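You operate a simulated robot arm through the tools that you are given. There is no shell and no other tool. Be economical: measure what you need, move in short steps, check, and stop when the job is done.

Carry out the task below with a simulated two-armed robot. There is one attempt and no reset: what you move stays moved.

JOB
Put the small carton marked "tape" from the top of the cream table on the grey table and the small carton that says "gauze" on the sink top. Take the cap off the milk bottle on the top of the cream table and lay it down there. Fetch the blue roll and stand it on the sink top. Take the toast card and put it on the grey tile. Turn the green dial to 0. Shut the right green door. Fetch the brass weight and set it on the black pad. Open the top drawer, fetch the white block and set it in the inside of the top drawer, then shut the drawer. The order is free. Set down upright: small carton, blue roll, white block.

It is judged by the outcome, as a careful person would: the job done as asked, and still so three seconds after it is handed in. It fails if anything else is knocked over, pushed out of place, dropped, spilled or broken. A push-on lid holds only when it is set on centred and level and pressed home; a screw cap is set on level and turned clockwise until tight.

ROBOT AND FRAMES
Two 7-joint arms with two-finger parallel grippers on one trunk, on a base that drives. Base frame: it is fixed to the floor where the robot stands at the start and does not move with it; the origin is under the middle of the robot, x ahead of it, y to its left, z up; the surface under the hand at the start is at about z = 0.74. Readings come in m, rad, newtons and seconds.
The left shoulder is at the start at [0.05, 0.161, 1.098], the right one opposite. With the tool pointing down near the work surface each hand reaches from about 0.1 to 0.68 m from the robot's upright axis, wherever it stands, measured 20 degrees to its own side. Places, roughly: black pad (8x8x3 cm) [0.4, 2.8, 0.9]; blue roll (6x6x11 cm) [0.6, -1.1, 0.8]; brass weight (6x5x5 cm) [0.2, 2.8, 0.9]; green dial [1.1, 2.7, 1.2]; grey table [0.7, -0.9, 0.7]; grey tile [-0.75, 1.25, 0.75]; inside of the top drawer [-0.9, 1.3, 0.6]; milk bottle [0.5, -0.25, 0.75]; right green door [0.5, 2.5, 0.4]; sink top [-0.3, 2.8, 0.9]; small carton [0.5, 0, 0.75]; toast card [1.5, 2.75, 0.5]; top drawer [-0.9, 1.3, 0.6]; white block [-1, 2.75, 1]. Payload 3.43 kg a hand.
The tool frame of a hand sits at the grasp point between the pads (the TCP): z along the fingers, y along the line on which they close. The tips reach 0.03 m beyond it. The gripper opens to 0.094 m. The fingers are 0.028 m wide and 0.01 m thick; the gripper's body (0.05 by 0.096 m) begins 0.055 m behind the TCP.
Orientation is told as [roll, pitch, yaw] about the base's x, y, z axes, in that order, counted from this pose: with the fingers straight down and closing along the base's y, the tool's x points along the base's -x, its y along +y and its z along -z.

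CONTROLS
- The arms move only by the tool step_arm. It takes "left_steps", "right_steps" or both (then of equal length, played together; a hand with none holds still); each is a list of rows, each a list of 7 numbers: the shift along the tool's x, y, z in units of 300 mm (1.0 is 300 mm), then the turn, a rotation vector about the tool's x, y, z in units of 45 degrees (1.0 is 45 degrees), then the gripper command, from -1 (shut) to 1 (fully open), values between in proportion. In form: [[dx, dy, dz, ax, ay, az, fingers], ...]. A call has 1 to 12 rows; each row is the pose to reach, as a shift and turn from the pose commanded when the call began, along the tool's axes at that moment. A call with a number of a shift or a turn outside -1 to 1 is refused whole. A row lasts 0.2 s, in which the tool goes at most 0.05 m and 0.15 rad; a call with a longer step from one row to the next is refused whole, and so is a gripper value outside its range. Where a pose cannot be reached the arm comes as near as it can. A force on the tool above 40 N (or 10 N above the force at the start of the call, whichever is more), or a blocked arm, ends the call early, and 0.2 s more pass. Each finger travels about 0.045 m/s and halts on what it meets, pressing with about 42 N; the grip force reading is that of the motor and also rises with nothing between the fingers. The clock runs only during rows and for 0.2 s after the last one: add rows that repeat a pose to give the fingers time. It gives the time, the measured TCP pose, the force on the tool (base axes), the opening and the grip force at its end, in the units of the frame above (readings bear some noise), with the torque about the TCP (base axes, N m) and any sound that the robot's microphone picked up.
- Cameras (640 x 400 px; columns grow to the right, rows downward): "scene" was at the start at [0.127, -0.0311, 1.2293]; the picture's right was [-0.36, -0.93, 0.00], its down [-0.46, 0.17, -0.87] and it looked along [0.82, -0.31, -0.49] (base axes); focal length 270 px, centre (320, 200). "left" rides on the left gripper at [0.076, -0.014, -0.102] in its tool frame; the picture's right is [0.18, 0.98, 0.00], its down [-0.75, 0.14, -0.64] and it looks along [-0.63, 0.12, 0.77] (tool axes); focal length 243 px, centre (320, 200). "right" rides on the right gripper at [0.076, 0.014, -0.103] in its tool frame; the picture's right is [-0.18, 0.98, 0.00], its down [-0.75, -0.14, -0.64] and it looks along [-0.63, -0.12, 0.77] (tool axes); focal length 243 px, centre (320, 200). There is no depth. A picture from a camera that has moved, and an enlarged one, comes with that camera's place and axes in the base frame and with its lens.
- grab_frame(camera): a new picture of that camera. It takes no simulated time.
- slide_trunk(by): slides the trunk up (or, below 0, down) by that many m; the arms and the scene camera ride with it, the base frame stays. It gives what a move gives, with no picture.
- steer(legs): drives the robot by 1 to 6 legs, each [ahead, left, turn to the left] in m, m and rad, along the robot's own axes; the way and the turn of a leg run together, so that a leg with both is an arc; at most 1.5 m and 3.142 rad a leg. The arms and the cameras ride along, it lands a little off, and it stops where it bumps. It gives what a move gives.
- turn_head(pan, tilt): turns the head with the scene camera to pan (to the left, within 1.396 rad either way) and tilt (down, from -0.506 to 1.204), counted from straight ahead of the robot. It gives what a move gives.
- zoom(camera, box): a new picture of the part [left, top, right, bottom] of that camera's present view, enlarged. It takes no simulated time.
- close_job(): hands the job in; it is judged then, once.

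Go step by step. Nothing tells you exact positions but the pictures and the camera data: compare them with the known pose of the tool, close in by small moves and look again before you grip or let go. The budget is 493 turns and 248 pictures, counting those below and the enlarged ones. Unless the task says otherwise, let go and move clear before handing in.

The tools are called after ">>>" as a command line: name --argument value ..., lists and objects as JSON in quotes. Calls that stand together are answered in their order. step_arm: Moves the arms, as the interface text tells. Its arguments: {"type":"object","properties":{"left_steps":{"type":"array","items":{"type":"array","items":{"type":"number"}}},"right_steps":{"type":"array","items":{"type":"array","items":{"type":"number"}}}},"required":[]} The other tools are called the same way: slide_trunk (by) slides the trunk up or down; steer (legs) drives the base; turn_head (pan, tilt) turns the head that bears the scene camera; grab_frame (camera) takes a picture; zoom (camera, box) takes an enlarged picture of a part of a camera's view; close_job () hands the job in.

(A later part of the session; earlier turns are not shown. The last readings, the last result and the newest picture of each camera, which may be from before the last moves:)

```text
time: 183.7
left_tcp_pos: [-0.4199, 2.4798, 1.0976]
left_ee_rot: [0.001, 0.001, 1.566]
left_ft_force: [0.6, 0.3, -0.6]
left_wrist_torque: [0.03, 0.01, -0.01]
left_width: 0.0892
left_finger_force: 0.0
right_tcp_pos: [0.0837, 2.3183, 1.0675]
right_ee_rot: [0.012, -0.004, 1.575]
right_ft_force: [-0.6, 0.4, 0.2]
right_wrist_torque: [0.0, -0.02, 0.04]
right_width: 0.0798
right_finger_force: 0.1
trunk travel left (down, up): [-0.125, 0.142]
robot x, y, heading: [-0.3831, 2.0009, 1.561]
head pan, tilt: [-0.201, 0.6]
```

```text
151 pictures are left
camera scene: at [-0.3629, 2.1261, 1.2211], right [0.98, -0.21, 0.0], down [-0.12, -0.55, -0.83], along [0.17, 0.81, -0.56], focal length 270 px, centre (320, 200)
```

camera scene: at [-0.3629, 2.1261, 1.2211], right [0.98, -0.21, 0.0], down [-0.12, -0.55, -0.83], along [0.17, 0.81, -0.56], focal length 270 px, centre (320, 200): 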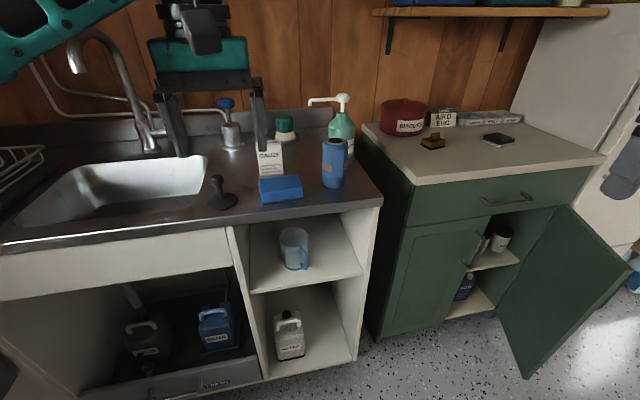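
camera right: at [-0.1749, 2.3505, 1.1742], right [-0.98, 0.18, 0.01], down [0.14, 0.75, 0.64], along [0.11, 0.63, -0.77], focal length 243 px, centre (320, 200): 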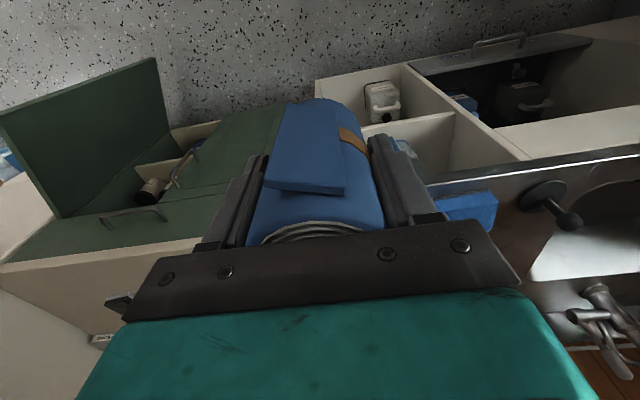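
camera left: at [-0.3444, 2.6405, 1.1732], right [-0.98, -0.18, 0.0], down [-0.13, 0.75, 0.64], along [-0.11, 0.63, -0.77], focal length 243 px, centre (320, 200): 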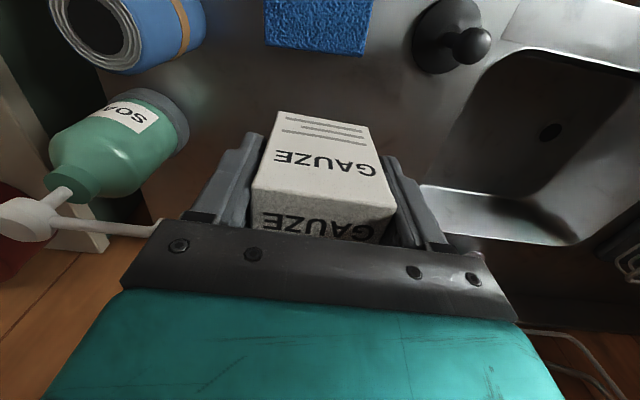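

Now the green door: it's open ~75° with hinge near (0.6,2.68) and free edge near (0.52,2.42). I'll put the right hand on its outer side and sweep it shut by driving. First move the base right.

>>> steer --legs '[[-0.12, 0, 0.007], [0, -0.68, 0]]'

>>> turn_head --pan -0.3 --tilt 0.7

>>> grab_frame --camera "scene"

```text
time: 191.0
left_tcp_pos: [0.2557, 2.3582, 1.0978]
left_ee_rot: [0.0, 0.0, 1.57]
left_ft_force: [-0.7, 0.1, -0.7]
left_wrist_torque: [0.02, -0.01, 0.01]
left_width: 0.0893
left_finger_force: 0.1
right_tcp_pos: [0.7608, 2.1997, 1.069]
right_ee_rot: [0.013, -0.002, 1.58]
right_ft_force: [-0.4, -0.5, 0.2]
right_wrist_torque: [-0.02, 0.01, 0.02]
right_width: 0.0797
right_finger_force: 0.1
trunk travel left (down, up): [-0.125, 0.142]
robot x, y, heading: [0.2917, 1.8812, 1.568]
head pan, tilt: [-0.201, 0.6]
```

```text
time: 191.6
left_tcp_pos: [0.2552, 2.359, 1.0981]
left_ee_rot: [0.001, -0.001, 1.569]
left_ft_force: [-0.2, -0.6, -0.5]
left_wrist_torque: [0.04, 0.01, -0.01]
left_width: 0.0892
left_finger_force: 0.1
right_tcp_pos: [0.7602, 2.1999, 1.0688]
right_ee_rot: [0.013, -0.004, 1.581]
right_ft_force: [0.0, 1.2, -0.6]
right_wrist_torque: [-0.01, 0.0, -0.02]
right_width: 0.0799
right_finger_force: 0.0
trunk travel left (down, up): [-0.125, 0.142]
robot x, y, heading: [0.2946, 1.8792, 1.566]
head pan, tilt: [-0.3, 0.7]
```

```text
150 pictures are left
camera scene: at [0.3218, 1.9989, 1.2125], right [0.95, -0.3, 0.0], down [-0.19, -0.61, -0.77], along [0.23, 0.73, -0.64], focal length 270 px, centre (320, 200)
```

scene: 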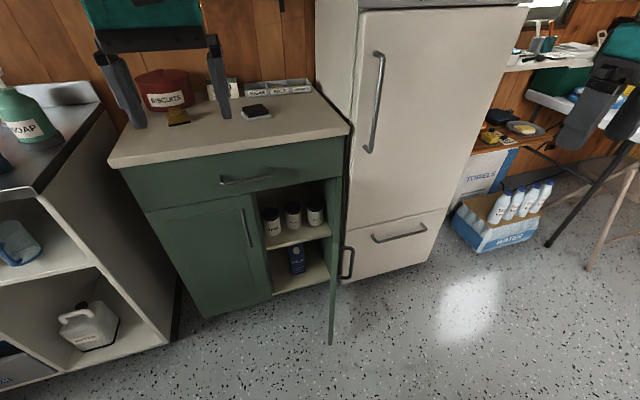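

>>> zoom --camera "scene" --box '[220, 120, 440, 360]'

>>> zoom --camera "scene" --box '[430, 80, 640, 260]'

```text
1.67 times, centred on (330, 240) of scene
camera zoom: at [0.3218, 1.9989, 1.2125], right [0.95, -0.3, 0.0], down [-0.19, -0.61, -0.77], along [0.23, 0.73, -0.64], focal length 450 px, centre (303, 133)
```

zoom: 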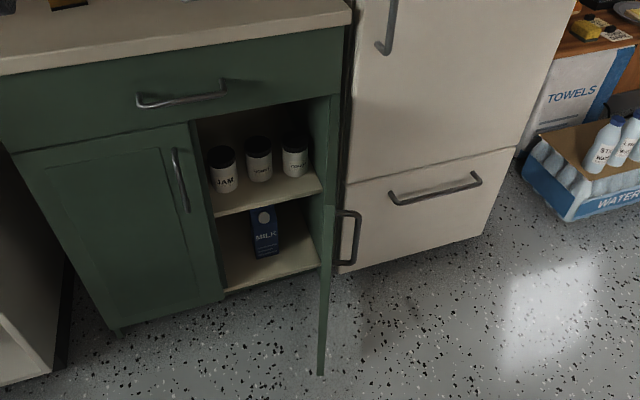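

```text
2.22 times, centred on (535, 170) of scene
camera zoom: at [0.3218, 1.9989, 1.2125], right [0.95, -0.3, 0.0], down [-0.19, -0.61, -0.77], along [0.23, 0.73, -0.64], focal length 600 px, centre (-158, 267)
```

zoom: 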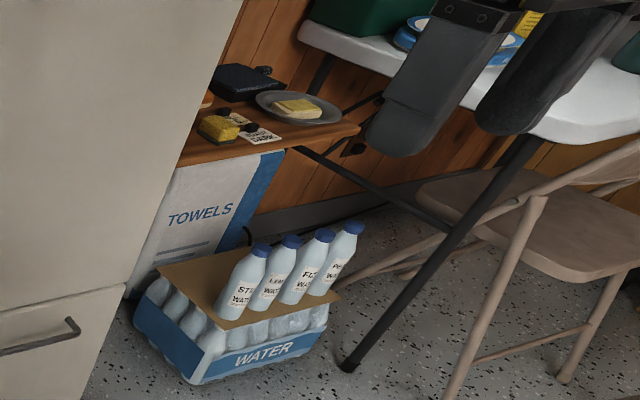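

Door's free edge is at (0.50,2.41), top z≈0.70. I close the right hand, lower the trunk, and bring the fist down beside the door's outer face.

>>> slide_trunk --by -0.12

>>> step_arm --left_steps '[[0.1, 0, -0.1, 0, 0, 0, 0], [0.2, 0, -0.2, 0, 0, 0, 0], [0.3, 0, -0.3, 0, 0, 0, 0], [0.4, 0, -0.4, 0, 0, 0, 0], [0.4, 0, -0.5, 0, 0, 0, 0], [0.4, 0, -0.5, 0, 0, 0, 0], [0.4, 0, -0.5, 0, 0, 0, 0]]' --right_steps '[[0, 0, 0.15, 0, 0, 0, 0], [0, 0, 0.3, 0, 0, 0, -0.5], [0, 0, 0.45, 0, 0, 0, -1], [0, 0, 0.6, 0, 0, 0, -1], [0, 0, 0.75, 0, 0, 0, -1], [0, 0, 0.9, 0, 0, 0, -1], [0, 0, 1, 0, 0, 0, -1]]'

>>> step_arm --right_steps '[[-0.1, 0.03, 0.05, 0, 0, 0, -1], [-0.2, 0.06, 0.1, 0, 0, 0, -1], [-0.3, 0.1, 0.1, 0, 0, 0, -1], [-0.42, 0.13, 0.1, 0, 0, 0, -1], [-0.55, 0.16, 0.1, 0, 0, 0, -1]]'

>>> grab_frame --camera "scene"

```text
time: 193.1
left_tcp_pos: [0.2556, 2.3594, 0.9775]
left_ee_rot: [0.001, 0.002, 1.569]
left_ft_force: [-0.2, 0.0, -0.2]
left_wrist_torque: [0.02, -0.01, -0.02]
left_width: 0.0895
left_finger_force: 0.1
right_tcp_pos: [0.7598, 2.1993, 0.9497]
right_ee_rot: [0.012, -0.003, 1.582]
right_ft_force: [0.0, 0.3, 0.0]
right_wrist_torque: [-0.01, 0.0, -0.02]
right_width: 0.0798
right_finger_force: 0.0
trunk travel left (down, up): [-0.005, 0.262]
robot x, y, heading: [0.2936, 1.8739, 1.569]
head pan, tilt: [-0.3, 0.7]
```

```text
time: 194.7
left_tcp_pos: [0.2543, 2.2369, 1.1284]
left_ee_rot: [0.002, 0.0, 1.569]
left_ft_force: [0.1, -0.1, 0.4]
left_wrist_torque: [-0.01, 0.01, 0.01]
left_width: 0.0468
left_finger_force: 0.0
right_tcp_pos: [0.7577, 2.2007, 0.6478]
right_ee_rot: [0.01, -0.004, 1.581]
right_ft_force: [-0.2, 0.1, 0.4]
right_wrist_torque: [-0.01, 0.04, 0.02]
right_width: 0.0
right_finger_force: 33.4
trunk travel left (down, up): [-0.005, 0.262]
robot x, y, heading: [0.295, 1.8781, 1.572]
head pan, tilt: [-0.3, 0.7]
```

```text
time: 195.9
left_tcp_pos: [0.2548, 2.2375, 1.1276]
left_ee_rot: [0.001, 0.0, 1.57]
left_ft_force: [0.8, -0.3, -0.5]
left_wrist_torque: [-0.03, -0.04, -0.04]
left_width: 0.0468
left_finger_force: 0.0
right_tcp_pos: [0.7107, 2.3435, 0.6364]
right_ee_rot: [0.015, -0.003, 1.583]
right_ft_force: [0.4, -0.2, 0.4]
right_wrist_torque: [0.02, 0.02, -0.01]
right_width: 0.0002
right_finger_force: 33.2
right hand out of reach, approached as far as the arm can: row 4, 5
trunk travel left (down, up): [-0.005, 0.262]
robot x, y, heading: [0.2938, 1.8742, 1.565]
head pan, tilt: [-0.3, 0.7]
```

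```text
147 pictures are left
camera scene: at [0.3217, 1.9989, 1.0924], right [0.95, -0.3, 0.0], down [-0.19, -0.61, -0.76], along [0.23, 0.73, -0.64], focal length 270 px, centre (320, 200)
```

scene: 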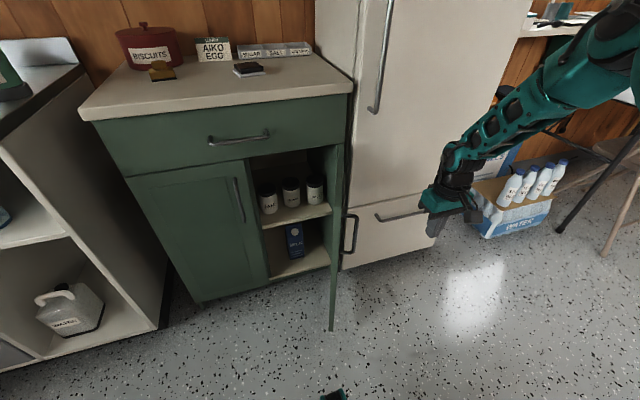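

The fist is right of the door. Drive ahead a bit, then left to swing the door.

>>> steer --legs '[[0.08, 0, 0], [0, 0.22, 0]]'

>>> grab_frame --camera "scene"

```text
time: 199.2
left_tcp_pos: [0.034, 2.3193, 1.1277]
left_ee_rot: [0.002, 0.0, 1.569]
left_ft_force: [-0.4, 0.5, 0.3]
left_wrist_torque: [0.0, 0.01, 0.0]
left_width: 0.0467
left_finger_force: 0.1
right_tcp_pos: [0.4889, 2.4235, 0.6346]
right_ee_rot: [0.014, -0.003, 1.581]
right_ft_force: [0.7, -0.8, -1.1]
right_wrist_torque: [-0.01, -0.01, 0.01]
right_width: 0.0
right_finger_force: 32.9
trunk travel left (down, up): [-0.005, 0.262]
robot x, y, heading: [0.0739, 1.9591, 1.569]
head pan, tilt: [-0.3, 0.7]
```

```text
146 pictures are left
camera scene: at [0.1008, 2.0801, 1.0925], right [0.95, -0.3, 0.0], down [-0.19, -0.61, -0.76], along [0.23, 0.73, -0.64], focal length 270 px, centre (320, 200)
```

scene: 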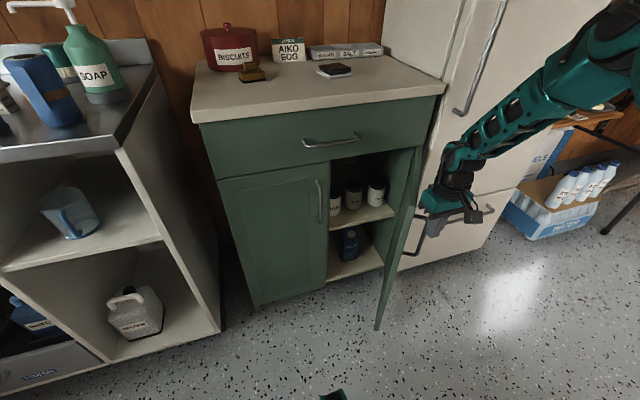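

>>> steer --legs '[[0.05, 0.12, 0]]'

>>> grab_frame --camera "scene"

```text
time: 200.8
left_tcp_pos: [-0.0844, 2.3701, 1.1283]
left_ee_rot: [0.002, 0.0, 1.569]
left_ft_force: [0.0, -0.1, 0.5]
left_wrist_torque: [0.03, 0.03, -0.01]
left_width: 0.0471
left_finger_force: 0.1
right_tcp_pos: [0.3719, 2.4754, 0.6356]
right_ee_rot: [0.014, -0.004, 1.582]
right_ft_force: [-0.1, 0.6, 0.5]
right_wrist_torque: [0.03, -0.01, 0.0]
right_width: 0.0
right_finger_force: 33.3
trunk travel left (down, up): [-0.005, 0.262]
robot x, y, heading: [-0.0439, 2.0086, 1.571]
head pan, tilt: [-0.3, 0.7]
```

```text
145 pictures are left
camera scene: at [-0.0174, 2.1307, 1.0925], right [0.95, -0.3, 0.0], down [-0.19, -0.61, -0.76], along [0.23, 0.73, -0.64], focal length 270 px, centre (320, 200)
```

scene: 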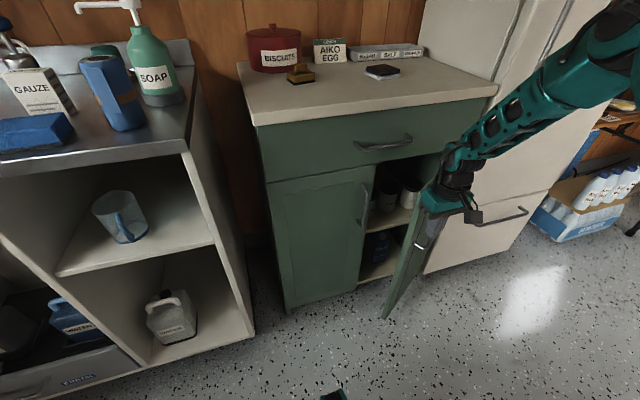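

The door is half closed. Now push ahead.

>>> steer --legs '[[0.08, 0.02, 0]]'

>>> grab_frame --camera "scene"

```text
time: 201.9
left_tcp_pos: [-0.1041, 2.4471, 1.1284]
left_ee_rot: [0.0, -0.002, 1.57]
left_ft_force: [0.8, -0.2, -0.1]
left_wrist_torque: [0.04, 0.03, -0.02]
left_width: 0.0469
left_finger_force: 0.2
right_tcp_pos: [0.3501, 2.5525, 0.6368]
right_ee_rot: [0.013, -0.006, 1.586]
right_ft_force: [-8.0, -3.1, 9.1]
right_wrist_torque: [0.42, -0.3, 0.2]
right_width: 0.0002
right_finger_force: 33.2
trunk travel left (down, up): [-0.005, 0.262]
robot x, y, heading: [-0.0618, 2.0846, 1.568]
head pan, tilt: [-0.3, 0.7]
```

```text
144 pictures are left
camera scene: at [-0.0381, 2.2085, 1.0927], right [0.95, -0.3, 0.0], down [-0.19, -0.61, -0.77], along [0.23, 0.73, -0.64], focal length 270 px, centre (320, 200)
```

scene: 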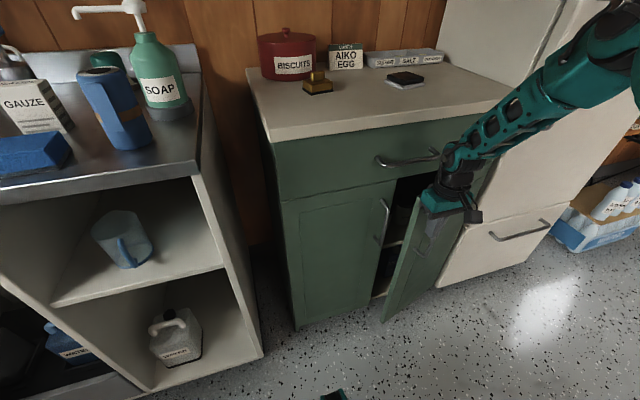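

The wrist would hit the counter overhang; I back off slightly and tilt the fist forward to push with the fingertips.

>>> steer --legs '[[-0.1, 0, 0]]'

>>> step_arm --right_steps '[[0, 0, 0, 0, -0.18, 0, -1], [0, 0, 0, 0, -0.36, 0, -1], [0, 0, 0, 0, -0.54, 0, -1], [0, 0, 0, 0, -0.72, 0, -1], [0, 0, 0, 0, -0.9, 0, -1], [0, 0, 0, 0, -1, 0, -1]]'

>>> grab_frame --camera "scene"

```text
time: 203.1
left_tcp_pos: [-0.1042, 2.348, 1.1284]
left_ee_rot: [-0.002, -0.001, 1.568]
left_ft_force: [0.3, 0.0, -0.3]
left_wrist_torque: [-0.02, -0.01, 0.02]
left_width: 0.0469
left_finger_force: 0.0
right_tcp_pos: [0.352, 2.4536, 0.6356]
right_ee_rot: [0.016, -0.002, 1.584]
right_ft_force: [1.1, 1.4, -0.3]
right_wrist_torque: [-0.01, 0.0, -0.02]
right_width: 0.0
right_finger_force: 32.8
trunk travel left (down, up): [-0.005, 0.262]
robot x, y, heading: [-0.0657, 1.9841, 1.569]
head pan, tilt: [-0.3, 0.7]
```

```text
time: 204.5
left_tcp_pos: [-0.1061, 2.3493, 1.1287]
left_ee_rot: [-0.001, 0.002, 1.569]
left_ft_force: [-0.6, -0.1, 0.3]
left_wrist_torque: [0.03, -0.03, 0.0]
left_width: 0.0471
left_finger_force: 0.1
right_tcp_pos: [0.3503, 2.4529, 0.6359]
right_ee_rot: [0.023, -0.792, 1.57]
right_ft_force: [-0.5, 0.2, -0.4]
right_wrist_torque: [0.02, 0.04, -0.04]
right_width: 0.0
right_finger_force: 32.3
trunk travel left (down, up): [-0.005, 0.262]
robot x, y, heading: [-0.0668, 1.9856, 1.567]
head pan, tilt: [-0.3, 0.7]
```

```text
143 pictures are left
camera scene: at [-0.0375, 2.1092, 1.0925], right [0.95, -0.3, 0.0], down [-0.19, -0.61, -0.76], along [0.23, 0.73, -0.64], focal length 270 px, centre (320, 200)
```

scene: 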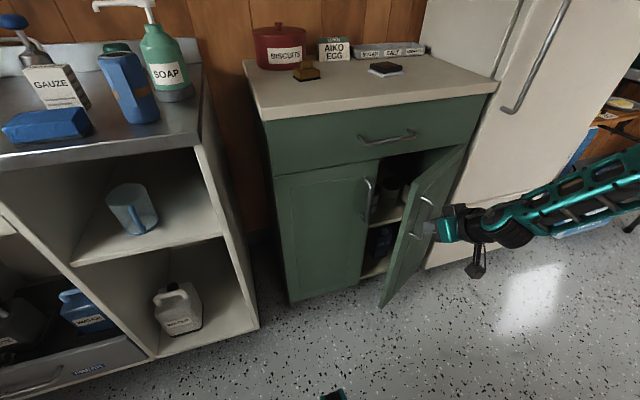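

>>> steer --legs '[[0.1, 0.01, 0]]'

>>> grab_frame --camera "scene"

```text
time: 205.7
left_tcp_pos: [-0.1156, 2.4474, 1.1276]
left_ee_rot: [0.0, 0.001, 1.571]
left_ft_force: [0.3, -0.4, -0.5]
left_wrist_torque: [-0.01, 0.02, 0.01]
left_width: 0.0471
left_finger_force: 0.0
right_tcp_pos: [0.3301, 2.5511, 0.6358]
right_ee_rot: [0.041, -0.78, 1.584]
right_ft_force: [-0.3, -0.6, -0.4]
right_wrist_torque: [0.0, -0.01, 0.02]
right_width: 0.0
right_finger_force: 33.0
trunk travel left (down, up): [-0.005, 0.262]
robot x, y, heading: [-0.0753, 2.0878, 1.574]
head pan, tilt: [-0.3, 0.7]
stopped in leg 1: the force on the tool passed its limit at 43 N (the readings are from after the stop); the commanded pose is now the measured one
```

```text
142 pictures are left
camera scene: at [-0.0479, 2.2082, 1.0925], right [0.96, -0.3, 0.0], down [-0.19, -0.62, -0.77], along [0.23, 0.73, -0.64], focal length 270 px, centre (320, 200)
```

scene: 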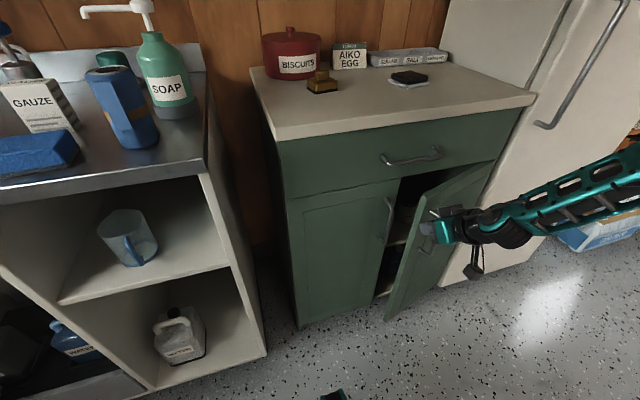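

>>> zoom --camera "scene" --box '[350, 140, 530, 330]'

>>> grab_frame --camera "right"

```text
2.11 times, centred on (440, 235) of scene
camera zoom: at [-0.0479, 2.2082, 1.0925], right [0.96, -0.3, 0.0], down [-0.19, -0.62, -0.77], along [0.23, 0.73, -0.64], focal length 568 px, centre (67, 126)
```

zoom: 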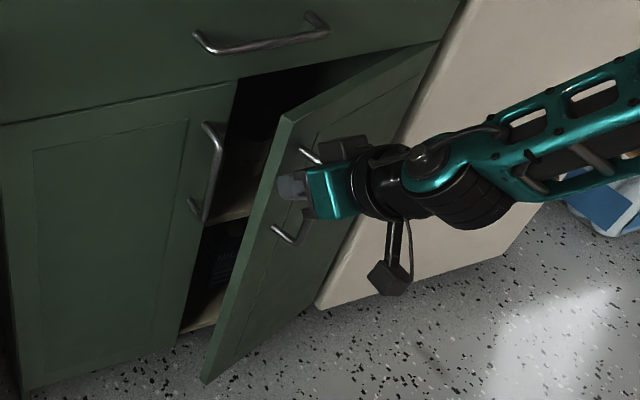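

```text
140 pictures are left
camera right: at [0.3202, 2.4252, 0.6559], right [-0.98, 0.09, 0.16], down [0.17, 0.09, 0.98], along [0.08, 0.99, -0.1], focal length 243 px, centre (320, 200)
```

right: 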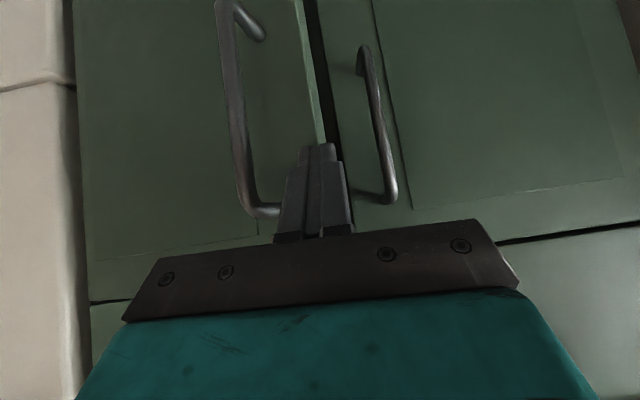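

The fingertip is right at the door's free edge next to the gap. I back off, shift 9 cm right (past the handle) and push there.

>>> steer --legs '[[-0.08, 0, 0], [0, -0.1, 0], [0.06, 0, 0]]'

>>> grab_frame --camera "right"

```text
time: 208.5
left_tcp_pos: [-0.0169, 2.4264, 1.1277]
left_ee_rot: [0.0, 0.002, 1.572]
left_ft_force: [0.3, 0.5, 0.6]
left_wrist_torque: [0.0, 0.03, 0.01]
left_width: 0.047
left_finger_force: 0.1
right_tcp_pos: [0.4286, 2.5313, 0.6346]
right_ee_rot: [0.039, -0.778, 1.583]
right_ft_force: [0.5, -0.5, 0.5]
right_wrist_torque: [0.01, 0.01, -0.03]
right_width: 0.0
right_finger_force: 32.7
trunk travel left (down, up): [-0.005, 0.262]
robot x, y, heading: [0.021, 2.0658, 1.571]
head pan, tilt: [-0.3, 0.7]
```

```text
139 pictures are left
camera right: at [0.4185, 2.4051, 0.6557], right [-0.98, 0.09, 0.16], down [0.17, 0.09, 0.98], along [0.08, 0.99, -0.11], focal length 243 px, centre (320, 200)
```

right: 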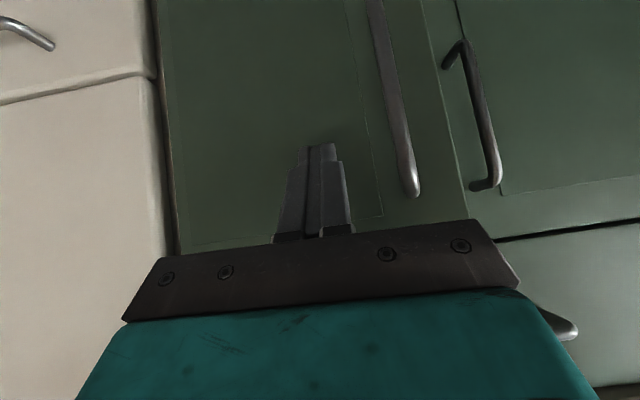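

>>> zoom --camera "scene" --box '[260, 120, 480, 340]'

```text
1.82 times, centred on (370, 230) of scene
camera zoom: at [0.0506, 2.1881, 1.0924], right [0.96, -0.3, 0.0], down [-0.19, -0.62, -0.76], along [0.23, 0.73, -0.64], focal length 491 px, centre (229, 146)
```

zoom: 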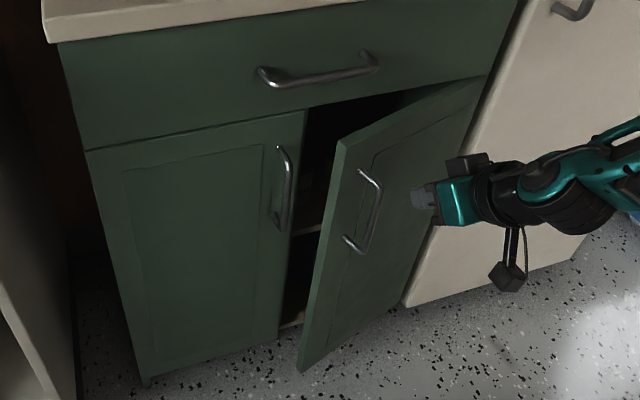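

Still ~30° open; push ahead.

>>> steer --legs '[[0.1, 0, 0]]'

>>> zoom --camera "scene" --box '[260, 120, 480, 340]'

```text
time: 209.6
left_tcp_pos: [-0.0174, 2.5264, 1.1289]
left_ee_rot: [0.002, 0.0, 1.572]
left_ft_force: [0.1, -0.1, 0.7]
left_wrist_torque: [0.0, -0.03, 0.0]
left_width: 0.047
left_finger_force: 0.0
right_tcp_pos: [0.4274, 2.6299, 0.6349]
right_ee_rot: [0.04, -0.78, 1.584]
right_ft_force: [-0.6, 0.0, 0.5]
right_wrist_torque: [0.01, 0.02, 0.01]
right_width: 0.0
right_finger_force: 33.6
trunk travel left (down, up): [-0.005, 0.262]
robot x, y, heading: [0.0276, 2.1602, 1.568]
head pan, tilt: [-0.3, 0.7]
```

```text
1.82 times, centred on (370, 230) of scene
camera zoom: at [0.0506, 2.2874, 1.0924], right [0.96, -0.3, 0.0], down [-0.19, -0.62, -0.76], along [0.23, 0.73, -0.64], focal length 491 px, centre (229, 146)
```

zoom: 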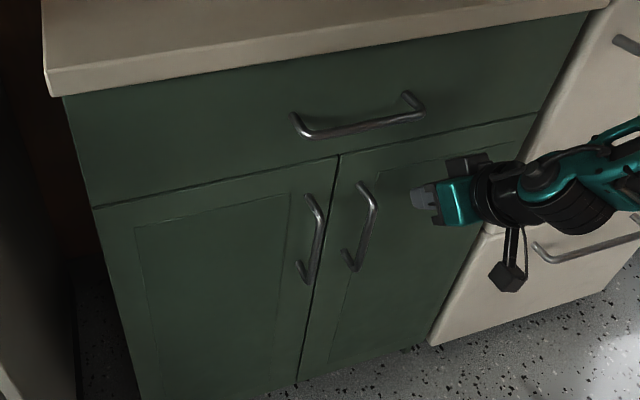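

Nearly flush. One more small push to seat it.

>>> steer --legs '[[0.025, 0, 0]]'

>>> zoom --camera "scene" --box '[260, 120, 480, 340]'

>>> grab_frame --camera "right"

```text
time: 210.6
left_tcp_pos: [-0.0174, 2.5511, 1.1273]
left_ee_rot: [0.001, 0.003, 1.572]
left_ft_force: [-0.3, 0.3, 0.5]
left_wrist_torque: [0.0, 0.01, -0.02]
left_width: 0.047
left_finger_force: 0.1
right_tcp_pos: [0.4276, 2.6437, 0.6276]
right_ee_rot: [0.05, -0.752, 1.573]
right_ft_force: [-0.9, -0.8, 0.2]
right_wrist_torque: [0.0, -0.05, 0.0]
right_width: 0.0
right_finger_force: 33.4
trunk travel left (down, up): [-0.005, 0.262]
robot x, y, heading: [0.0234, 2.1913, 1.573]
head pan, tilt: [-0.3, 0.7]
stopped in leg 1: the force on the tool passed its limit at 96 N (the readings are from after the stop); the commanded pose is now the measured one
```

```text
1.82 times, centred on (370, 230) of scene
camera zoom: at [0.0509, 2.3115, 1.0924], right [0.95, -0.3, 0.0], down [-0.19, -0.61, -0.76], along [0.23, 0.73, -0.64], focal length 491 px, centre (229, 146)
```

zoom: 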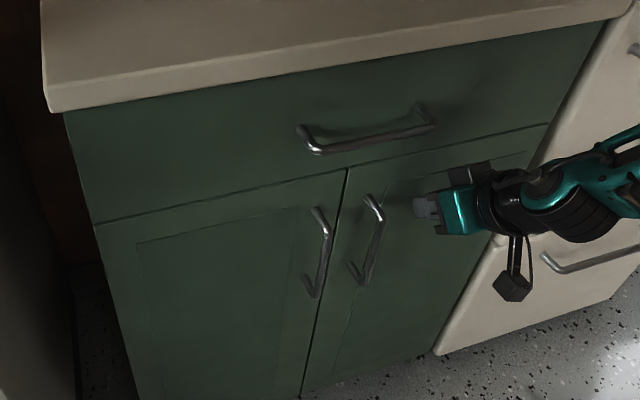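

```text
135 pictures are left
camera right: at [0.4188, 2.5186, 0.6517], right [-0.98, 0.1, 0.16], down [0.17, 0.12, 0.98], along [0.08, 0.99, -0.13], focal length 243 px, centre (320, 200)
```

right: 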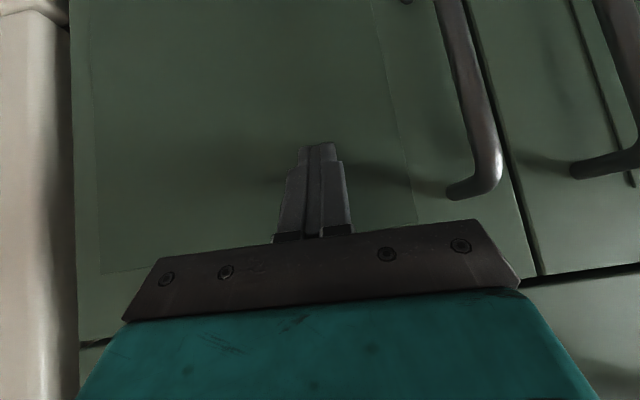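

The door is shut. Back off, straighten the right hand, raise the trunk.

>>> steer --legs '[[-0.2, 0, 0]]'

>>> step_arm --right_steps '[[0, 0, 0, 0, 0.18, 0, -1], [0, 0, 0, 0, 0.36, 0, -1], [0, 0, 0, 0, 0.54, 0, -1], [0, 0, 0, 0, 0.72, 0, -1], [0, 0, 0, 0, 0.9, 0, -1], [0, 0, 0, 0.05, 0.96, 0, -1]]'

>>> step_arm --right_steps '[[0.1, -0.05, -0.1, 0, 0, 0, 0], [0.2, -0.1, -0.2, 0, 0, 0, 0], [0.2, -0.1, -0.35, 0, 0, 0, 0], [0.2, -0.1, -0.5, 0, 0, 0, 0], [0.2, -0.1, -0.65, 0, 0, 0, 0], [0.2, -0.1, -0.8, 0, 0, 0, 0], [0.2, -0.1, -0.95, 0, 0, 0, 0]]'

>>> slide_trunk --by 0.12

>>> steer --legs '[[0, -0.2, 0]]'

>>> turn_head --pan 0 --tilt 0.6

>>> grab_frame --camera "scene"

```text
time: 212.2
left_tcp_pos: [-0.0162, 2.3507, 1.1274]
left_ee_rot: [0.002, 0.002, 1.569]
left_ft_force: [-0.8, -0.5, 0.7]
left_wrist_torque: [0.0, 0.0, 0.01]
left_width: 0.047
left_finger_force: 0.1
right_tcp_pos: [0.4273, 2.4439, 0.6282]
right_ee_rot: [0.051, -0.752, 1.572]
right_ft_force: [-0.1, 0.0, -0.2]
right_wrist_torque: [-0.01, 0.01, 0.0]
right_width: 0.0
right_finger_force: 32.4
trunk travel left (down, up): [-0.005, 0.262]
robot x, y, heading: [0.0221, 1.9892, 1.567]
head pan, tilt: [-0.3, 0.7]
```

```text
time: 213.6
left_tcp_pos: [-0.0166, 2.3496, 1.1273]
left_ee_rot: [0.001, 0.003, 1.568]
left_ft_force: [0.3, 0.5, -0.8]
left_wrist_torque: [-0.03, -0.02, -0.01]
left_width: 0.0469
left_finger_force: 0.2
right_tcp_pos: [0.4396, 2.4426, 0.6282]
right_ee_rot: [0.005, 0.001, 1.595]
right_ft_force: [0.3, 0.0, -0.2]
right_wrist_torque: [-0.01, 0.01, 0.02]
right_width: 0.0001
right_finger_force: 33.1
right hand out of reach, approached as far as the arm can: row 4, 6
trunk travel left (down, up): [-0.005, 0.262]
robot x, y, heading: [0.0251, 1.9897, 1.567]
head pan, tilt: [-0.3, 0.7]
```

```text
time: 215.2
left_tcp_pos: [-0.0168, 2.3505, 1.1282]
left_ee_rot: [0.001, 0.003, 1.569]
left_ft_force: [0.5, -0.1, -0.2]
left_wrist_torque: [-0.01, 0.01, 0.02]
left_width: 0.0471
left_finger_force: 0.1
right_tcp_pos: [0.4723, 2.3858, 0.9128]
right_ee_rot: [0.002, 0.001, 1.593]
right_ft_force: [0.1, 0.5, 0.1]
right_wrist_torque: [0.0, 0.03, -0.01]
right_width: 0.0471
right_finger_force: 0.1
trunk travel left (down, up): [-0.005, 0.262]
robot x, y, heading: [0.0216, 1.9888, 1.565]
head pan, tilt: [-0.3, 0.7]
```

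```text
time: 216.7
left_tcp_pos: [-0.0176, 2.3506, 1.248]
left_ee_rot: [0.002, 0.003, 1.569]
left_ft_force: [0.4, 0.3, 0.2]
left_wrist_torque: [0.0, -0.01, 0.01]
left_width: 0.0471
left_finger_force: 0.1
right_tcp_pos: [0.4721, 2.3844, 1.0321]
right_ee_rot: [0.002, 0.003, 1.591]
right_ft_force: [-0.2, 0.4, -0.1]
right_wrist_torque: [0.0, 0.01, 0.0]
right_width: 0.0471
right_finger_force: 0.1
trunk travel left (down, up): [-0.125, 0.142]
robot x, y, heading: [0.0216, 1.9871, 1.564]
head pan, tilt: [-0.3, 0.7]
```

```text
time: 219.1
left_tcp_pos: [0.1834, 2.3491, 1.2479]
left_ee_rot: [0.002, 0.003, 1.569]
left_ft_force: [0.0, -0.1, -0.5]
left_wrist_torque: [0.02, 0.0, -0.03]
left_width: 0.0468
left_finger_force: 0.0
right_tcp_pos: [0.6742, 2.3836, 1.0324]
right_ee_rot: [0.002, 0.004, 1.593]
right_ft_force: [-0.2, -0.1, -0.3]
right_wrist_torque: [-0.01, -0.04, 0.0]
right_width: 0.047
right_finger_force: 0.0
trunk travel left (down, up): [-0.125, 0.142]
robot x, y, heading: [0.2235, 1.9922, 1.57]
head pan, tilt: [-0.3, 0.7]
```

```text
time: 219.9
left_tcp_pos: [0.1826, 2.3497, 1.2472]
left_ee_rot: [0.002, 0.003, 1.569]
left_ft_force: [-0.2, 0.2, 0.2]
left_wrist_torque: [-0.01, 0.0, 0.05]
left_width: 0.047
left_finger_force: 0.1
right_tcp_pos: [0.6727, 2.3843, 1.0324]
right_ee_rot: [0.003, 0.001, 1.594]
right_ft_force: [0.0, -0.5, -1.1]
right_wrist_torque: [0.0, 0.0, 0.02]
right_width: 0.0468
right_finger_force: 0.1
trunk travel left (down, up): [-0.125, 0.142]
robot x, y, heading: [0.2245, 1.99, 1.571]
head pan, tilt: [0.0, 0.6]
```

```text
134 pictures are left
camera scene: at [0.2256, 2.1178, 1.2211], right [1.0, 0.0, 0.0], down [0.0, -0.57, -0.82], along [0.0, 0.82, -0.57], focal length 270 px, centre (320, 200)
```

scene: 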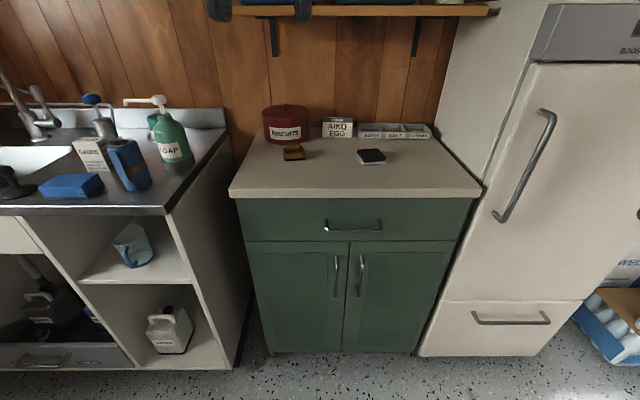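

The cabinet is properly shut. Brass weight ≈(0.157,2.77), black pad ≈(0.362,2.774) on a top at z≈0.90. I retract the right hand, drive 0.2 m ahead and bring the left over the weight.

>>> step_arm --right_steps '[[0.12, 0, 0, 0, 0, 0, 0], [0.24, 0, 0, 0, 0, 0, 0], [0.36, 0, 0, 0, 0, 0, 0], [0.48, 0, 0, 0, 0, 0, 0]]'

>>> steer --legs '[[0.2, 0, 0]]'

>>> step_arm --left_steps '[[-0.12, 0.02, 0.08, 0, 0, 0, 1], [-0.24, 0.04, 0.16, 0, 0, 0, 1], [-0.36, 0.06, 0.24, 0, 0, 0, 1], [-0.48, 0.07, 0.32, 0, 0, 0, 1], [-0.6, 0.07, 0.4, 0, 0, 0, 1], [-0.65, 0.07, 0.5, 0, 0, 0, 1]]'

>>> grab_frame --camera "left"

>>> grab_frame --camera "scene"

```text
time: 220.9
left_tcp_pos: [0.1842, 2.3493, 1.2478]
left_ee_rot: [0.002, -0.001, 1.57]
left_ft_force: [-0.6, -0.4, 0.5]
left_wrist_torque: [0.05, -0.01, -0.02]
left_width: 0.0472
left_finger_force: 0.1
right_tcp_pos: [0.6752, 2.2401, 1.0329]
right_ee_rot: [0.001, 0.0, 1.594]
right_ft_force: [0.5, -0.2, -0.1]
right_wrist_torque: [-0.01, 0.01, -0.03]
right_width: 0.0468
right_finger_force: 0.1
trunk travel left (down, up): [-0.125, 0.142]
robot x, y, heading: [0.2261, 1.9859, 1.567]
head pan, tilt: [0.0, 0.6]
```

```text
time: 222.5
left_tcp_pos: [0.185, 2.5507, 1.247]
left_ee_rot: [0.003, 0.002, 1.566]
left_ft_force: [-1.0, -0.6, -1.2]
left_wrist_torque: [-0.02, 0.0, 0.02]
left_width: 0.047
left_finger_force: 0.0
right_tcp_pos: [0.6769, 2.4392, 1.0322]
right_ee_rot: [0.003, 0.002, 1.592]
right_ft_force: [0.4, -0.5, -0.1]
right_wrist_torque: [-0.05, -0.01, -0.04]
right_width: 0.0468
right_finger_force: 0.1
trunk travel left (down, up): [-0.125, 0.142]
robot x, y, heading: [0.2225, 2.186, 1.566]
head pan, tilt: [0.0, 0.6]
```

```text
time: 223.9
left_tcp_pos: [0.1648, 2.7439, 1.0969]
left_ee_rot: [0.0, 0.001, 1.567]
left_ft_force: [-1.5, -0.9, 0.5]
left_wrist_torque: [0.02, 0.02, 0.0]
left_width: 0.0939
left_finger_force: 0.0
right_tcp_pos: [0.6776, 2.4402, 1.0329]
right_ee_rot: [0.001, 0.001, 1.591]
right_ft_force: [0.2, 0.3, 0.4]
right_wrist_torque: [0.03, 0.01, 0.02]
right_width: 0.047
right_finger_force: 0.0
trunk travel left (down, up): [-0.125, 0.142]
robot x, y, heading: [0.2253, 2.1905, 1.561]
head pan, tilt: [0.0, 0.6]
```

```text
133 pictures are left
camera left: at [0.1776, 2.6679, 1.1994], right [-0.98, -0.18, 0.0], down [-0.14, 0.76, 0.64], along [-0.12, 0.63, -0.77], focal length 243 px, centre (320, 200)
```

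left: 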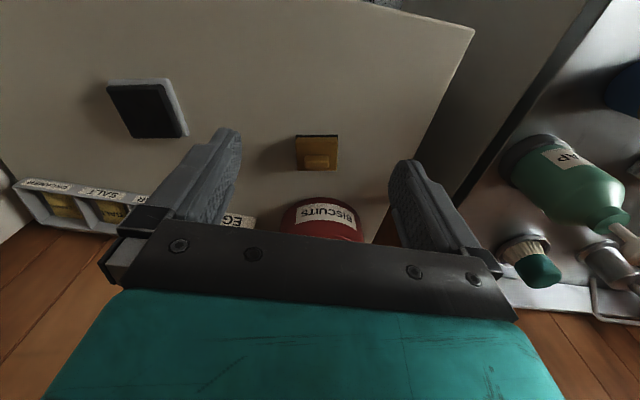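

```text
132 pictures are left
camera scene: at [0.2265, 2.318, 1.2211], right [1.0, 0.0, 0.0], down [0.0, -0.57, -0.82], along [0.0, 0.82, -0.57], focal length 270 px, centre (320, 200)
```

scene: 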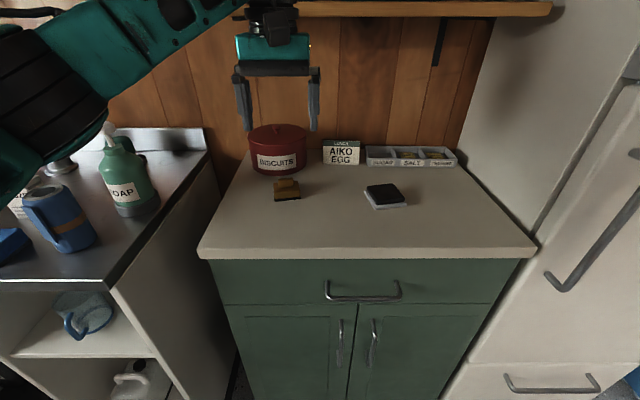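

>>> zoom --camera "left" --box '[270, 110, 370, 190]'

>>> zoom --camera "scene" --box '[240, 120, 460, 240]'

```text
5.00 times, centred on (320, 150) of left
camera zoom: at [0.1776, 2.6679, 1.1994], right [-0.98, -0.18, 0.0], down [-0.14, 0.76, 0.64], along [-0.12, 0.63, -0.77], focal length 1213 px, centre (320, 450)
```

zoom: 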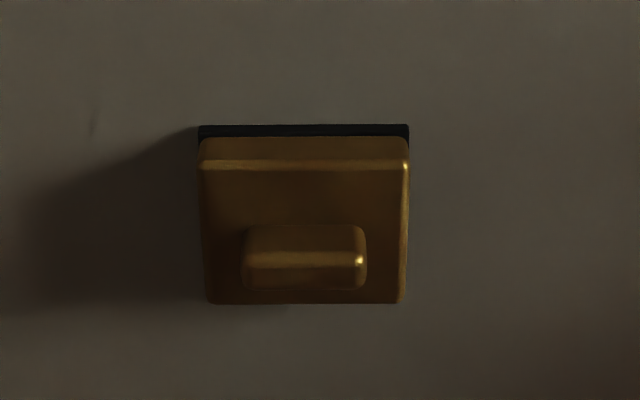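

```text
2.91 times, centred on (350, 180) of scene
camera zoom: at [0.2265, 2.318, 1.2211], right [1.0, 0.0, 0.0], down [0.0, -0.57, -0.82], along [0.0, 0.82, -0.57], focal length 786 px, centre (233, 258)
```

zoom: 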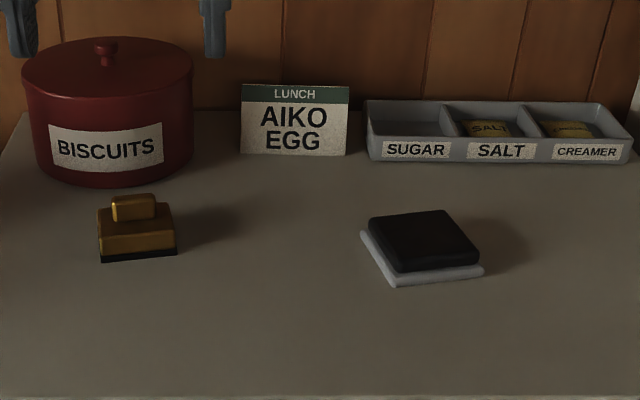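

Weight centre (0.152,2.827), pad (0.359,2.79), top z≈0.885. Move over the weight and check.

>>> step_arm --left_steps '[[-0.1, 0.02, 0.05, 0, 0, 0, 1], [-0.2, 0.04, 0.15, 0, 0, 0, 1], [-0.277, 0.043, 0.28, 0, 0, 0, 1], [-0.277, 0.043, 0.36, 0, 0, 0, 1]]'

>>> grab_frame --camera "left"

```text
time: 224.9
left_tcp_pos: [0.1468, 2.8121, 0.9956]
left_ee_rot: [0.002, 0.0, 1.566]
left_ft_force: [-0.2, 0.2, 1.1]
left_wrist_torque: [-0.01, -0.04, 0.01]
left_width: 0.0939
left_finger_force: 0.1
left hand out of reach, approached as far as the arm can: row 2, 3, 4
right_tcp_pos: [0.6767, 2.4395, 1.0327]
right_ee_rot: [0.002, 0.0, 1.594]
right_ft_force: [0.7, -0.5, -0.3]
right_wrist_torque: [0.01, -0.02, -0.01]
right_width: 0.0468
right_finger_force: 0.0
trunk travel left (down, up): [-0.125, 0.142]
robot x, y, heading: [0.2245, 2.1862, 1.567]
head pan, tilt: [0.0, 0.6]
```

```text
129 pictures are left
camera left: at [0.1613, 2.7357, 1.0981], right [-0.98, -0.18, 0.0], down [-0.14, 0.75, 0.64], along [-0.12, 0.63, -0.77], focal length 243 px, centre (320, 200)
```

left: 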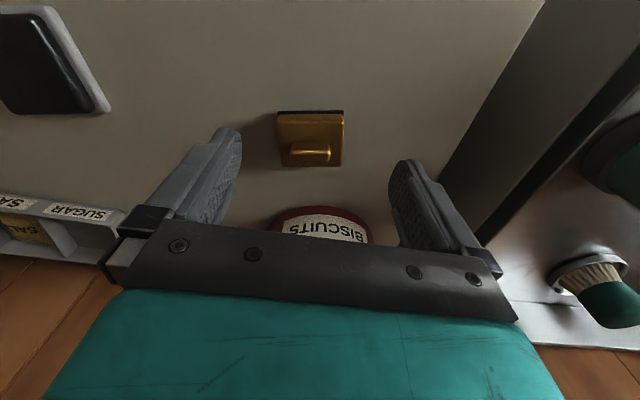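

Short by 1.4 cm; nudge the base ahead 2 cm, then go down and grip.

>>> steer --legs '[[0.02, 0, 0]]'

>>> step_arm --left_steps '[[0, -0.013, 0.1, 0, 0, 0, 1], [0, -0.013, 0.18, 0, 0, 0, 1], [0, -0.013, 0.235, 0, 0, 0, 1]]'

>>> grab_frame --camera "left"

>>> zoom --camera "scene" --box '[200, 100, 460, 260]'

```text
time: 225.7
left_tcp_pos: [0.1481, 2.8336, 0.996]
left_ee_rot: [0.002, 0.002, 1.567]
left_ft_force: [0.1, 1.0, -0.2]
left_wrist_torque: [-0.04, 0.01, 0.0]
left_width: 0.094
left_finger_force: 0.0
right_tcp_pos: [0.6777, 2.4607, 1.0318]
right_ee_rot: [0.003, 0.002, 1.591]
right_ft_force: [-1.4, 0.5, -0.4]
right_wrist_torque: [0.02, -0.03, -0.02]
right_width: 0.0469
right_finger_force: 0.0
trunk travel left (down, up): [-0.125, 0.142]
robot x, y, heading: [0.2231, 2.2093, 1.565]
head pan, tilt: [0.0, 0.6]
```

```text
time: 226.5
left_tcp_pos: [0.1537, 2.8353, 0.925]
left_ee_rot: [0.001, 0.003, 1.568]
left_ft_force: [0.9, 0.1, 0.5]
left_wrist_torque: [0.0, 0.01, 0.01]
left_width: 0.0943
left_finger_force: 0.1
left hand out of reach, approached as far as the arm can: row 2, 3
right_tcp_pos: [0.6768, 2.4596, 1.0326]
right_ee_rot: [0.002, 0.001, 1.592]
right_ft_force: [0.2, -0.2, 0.0]
right_wrist_torque: [0.01, -0.01, 0.01]
right_width: 0.0472
right_finger_force: 0.1
trunk travel left (down, up): [-0.125, 0.142]
robot x, y, heading: [0.2212, 2.2102, 1.567]
head pan, tilt: [0.0, 0.6]
```

```text
128 pictures are left
camera left: at [0.1675, 2.7601, 1.0282], right [-0.98, -0.18, 0.0], down [-0.14, 0.76, 0.64], along [-0.12, 0.63, -0.77], focal length 243 px, centre (320, 200)
```

left: 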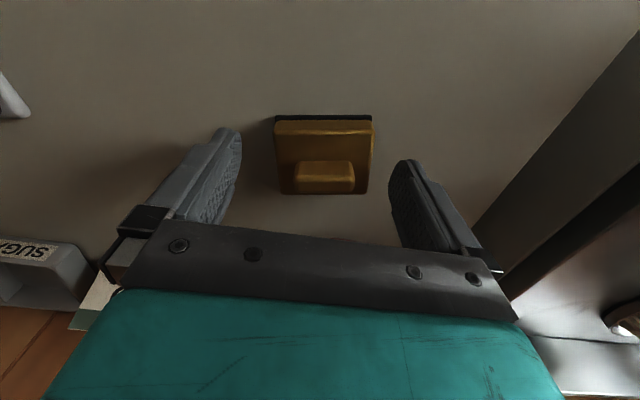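

```text
2.46 times, centred on (330, 180) of scene
camera zoom: at [0.2267, 2.3377, 1.2211], right [1.0, -0.01, 0.0], down [0.0, -0.57, -0.82], along [0.0, 0.82, -0.57], focal length 665 px, centre (295, 249)
```

zoom: 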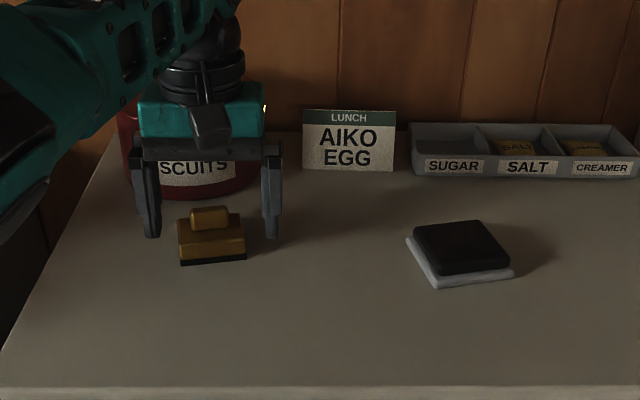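

Aligned with the weight's base. Close and lift a bit.

>>> step_arm --left_steps '[[0, 0, 0, 0, 0, 0, 0.5], [0, 0, 0, 0, 0, 0, 0], [0, 0, 0, 0, 0, 0, -0.3], [0, 0, 0, 0, 0, 0, -0.3], [0, 0, 0, 0, 0, 0, -0.3]]'

>>> step_arm --left_steps '[[0.02, 0, -0.07, 0, 0, 0, -0.3], [0.06, 0, -0.15, 0, 0, 0, -0.3], [0.1, 0, -0.25, 0, 0, 0, -0.3], [0.15, 0, -0.35, 0, 0, 0, -0.3]]'

>>> grab_frame --camera "left"

```text
time: 227.7
left_tcp_pos: [0.1538, 2.836, 0.9266]
left_ee_rot: [0.002, 0.004, 1.57]
left_ft_force: [-3.5, 0.3, -0.3]
left_wrist_torque: [0.15, 0.18, 0.11]
left_width: 0.0626
left_finger_force: 42.6
right_tcp_pos: [0.6763, 2.4597, 1.032]
right_ee_rot: [0.002, 0.0, 1.591]
right_ft_force: [-0.4, 0.1, -1.0]
right_wrist_torque: [0.0, -0.02, -0.03]
right_width: 0.047
right_finger_force: 0.1
trunk travel left (down, up): [-0.125, 0.142]
robot x, y, heading: [0.2244, 2.2092, 1.563]
head pan, tilt: [0.0, 0.6]
```

```text
time: 228.9
left_tcp_pos: [0.1555, 2.8134, 1.0036]
left_ee_rot: [0.002, 0.069, 1.582]
left_ft_force: [-0.9, -0.4, -3.9]
left_wrist_torque: [0.02, 0.0, -0.02]
left_width: 0.0614
left_finger_force: 42.5
left hand out of reach, approached as far as the arm can: row 1, 2, 3, 4
right_tcp_pos: [0.6757, 2.4595, 1.0328]
right_ee_rot: [0.002, -0.001, 1.595]
right_ft_force: [0.2, -0.2, 0.5]
right_wrist_torque: [-0.01, -0.01, 0.01]
right_width: 0.0472
right_finger_force: 0.1
trunk travel left (down, up): [-0.125, 0.142]
robot x, y, heading: [0.2233, 2.2083, 1.569]
head pan, tilt: [0.0, 0.6]
stopped in row 4 (left hand): the arm was blocked; the commanded pose is now the measured one
```

```text
126 pictures are left
camera left: at [0.1704, 2.7445, 1.1116], right [-0.98, -0.19, 0.01], down [-0.15, 0.8, 0.59], along [-0.13, 0.57, -0.81], focal length 243 px, centre (320, 200)
```

left: 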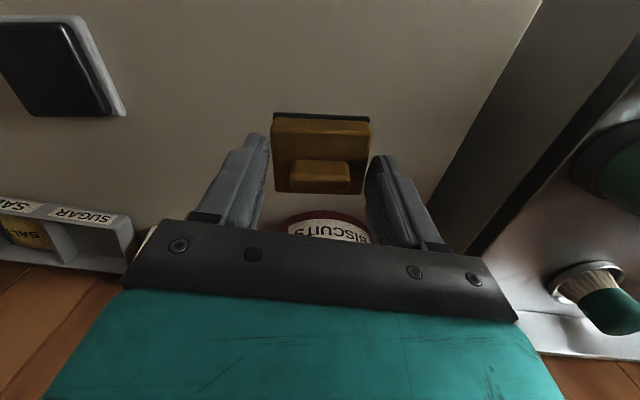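

The forearm met the wall shelf above (bottom ≈1.23). I lower slightly, then back off rather than rise.

>>> step_arm --left_steps '[[0, 0, 0.05, 0, 0, 0, -0.3], [0, 0, 0.1, 0, 0, 0, -0.3]]'

>>> turn_head --pan 0 --tilt 0.1

>>> grab_frame --camera "scene"

```text
time: 229.5
left_tcp_pos: [0.1591, 2.8194, 0.9789]
left_ee_rot: [0.004, 0.064, 1.578]
left_ft_force: [0.6, -0.5, -4.0]
left_wrist_torque: [0.01, 0.03, -0.01]
left_width: 0.0614
left_finger_force: 42.5
left hand out of reach, approached as far as the arm can: row 1, 2
right_tcp_pos: [0.6768, 2.4602, 1.034]
right_ee_rot: [0.002, 0.003, 1.594]
right_ft_force: [0.9, 0.4, 0.3]
right_wrist_torque: [-0.02, -0.04, -0.01]
right_width: 0.0471
right_finger_force: 0.0
trunk travel left (down, up): [-0.125, 0.142]
robot x, y, heading: [0.2242, 2.2087, 1.566]
head pan, tilt: [0.0, 0.6]
```

```text
time: 230.4
left_tcp_pos: [0.1591, 2.819, 0.9778]
left_ee_rot: [0.002, 0.064, 1.576]
left_ft_force: [-0.3, 0.5, -4.0]
left_wrist_torque: [0.03, 0.0, 0.0]
left_width: 0.0614
left_finger_force: 42.1
right_tcp_pos: [0.6756, 2.4607, 1.0318]
right_ee_rot: [0.002, 0.003, 1.593]
right_ft_force: [0.9, -0.4, -0.3]
right_wrist_torque: [0.02, 0.01, 0.0]
right_width: 0.047
right_finger_force: 0.1
trunk travel left (down, up): [-0.125, 0.142]
robot x, y, heading: [0.2238, 2.2113, 1.566]
head pan, tilt: [0.0, 0.099]
```

```text
125 pictures are left
camera scene: at [0.2263, 2.3408, 1.2671], right [1.0, 0.0, 0.0], down [0.0, -0.1, -0.99], along [0.0, 0.99, -0.1], focal length 270 px, centre (320, 200)
```

scene: 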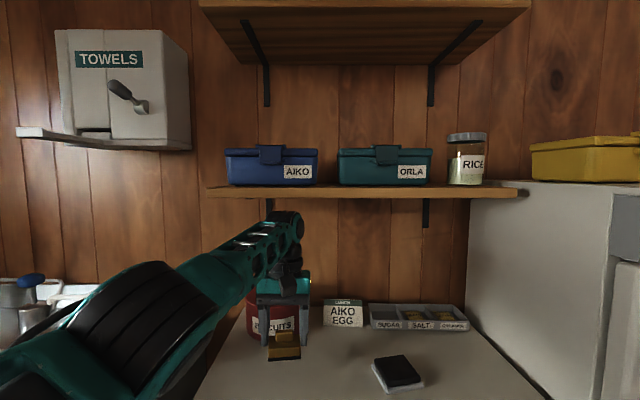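

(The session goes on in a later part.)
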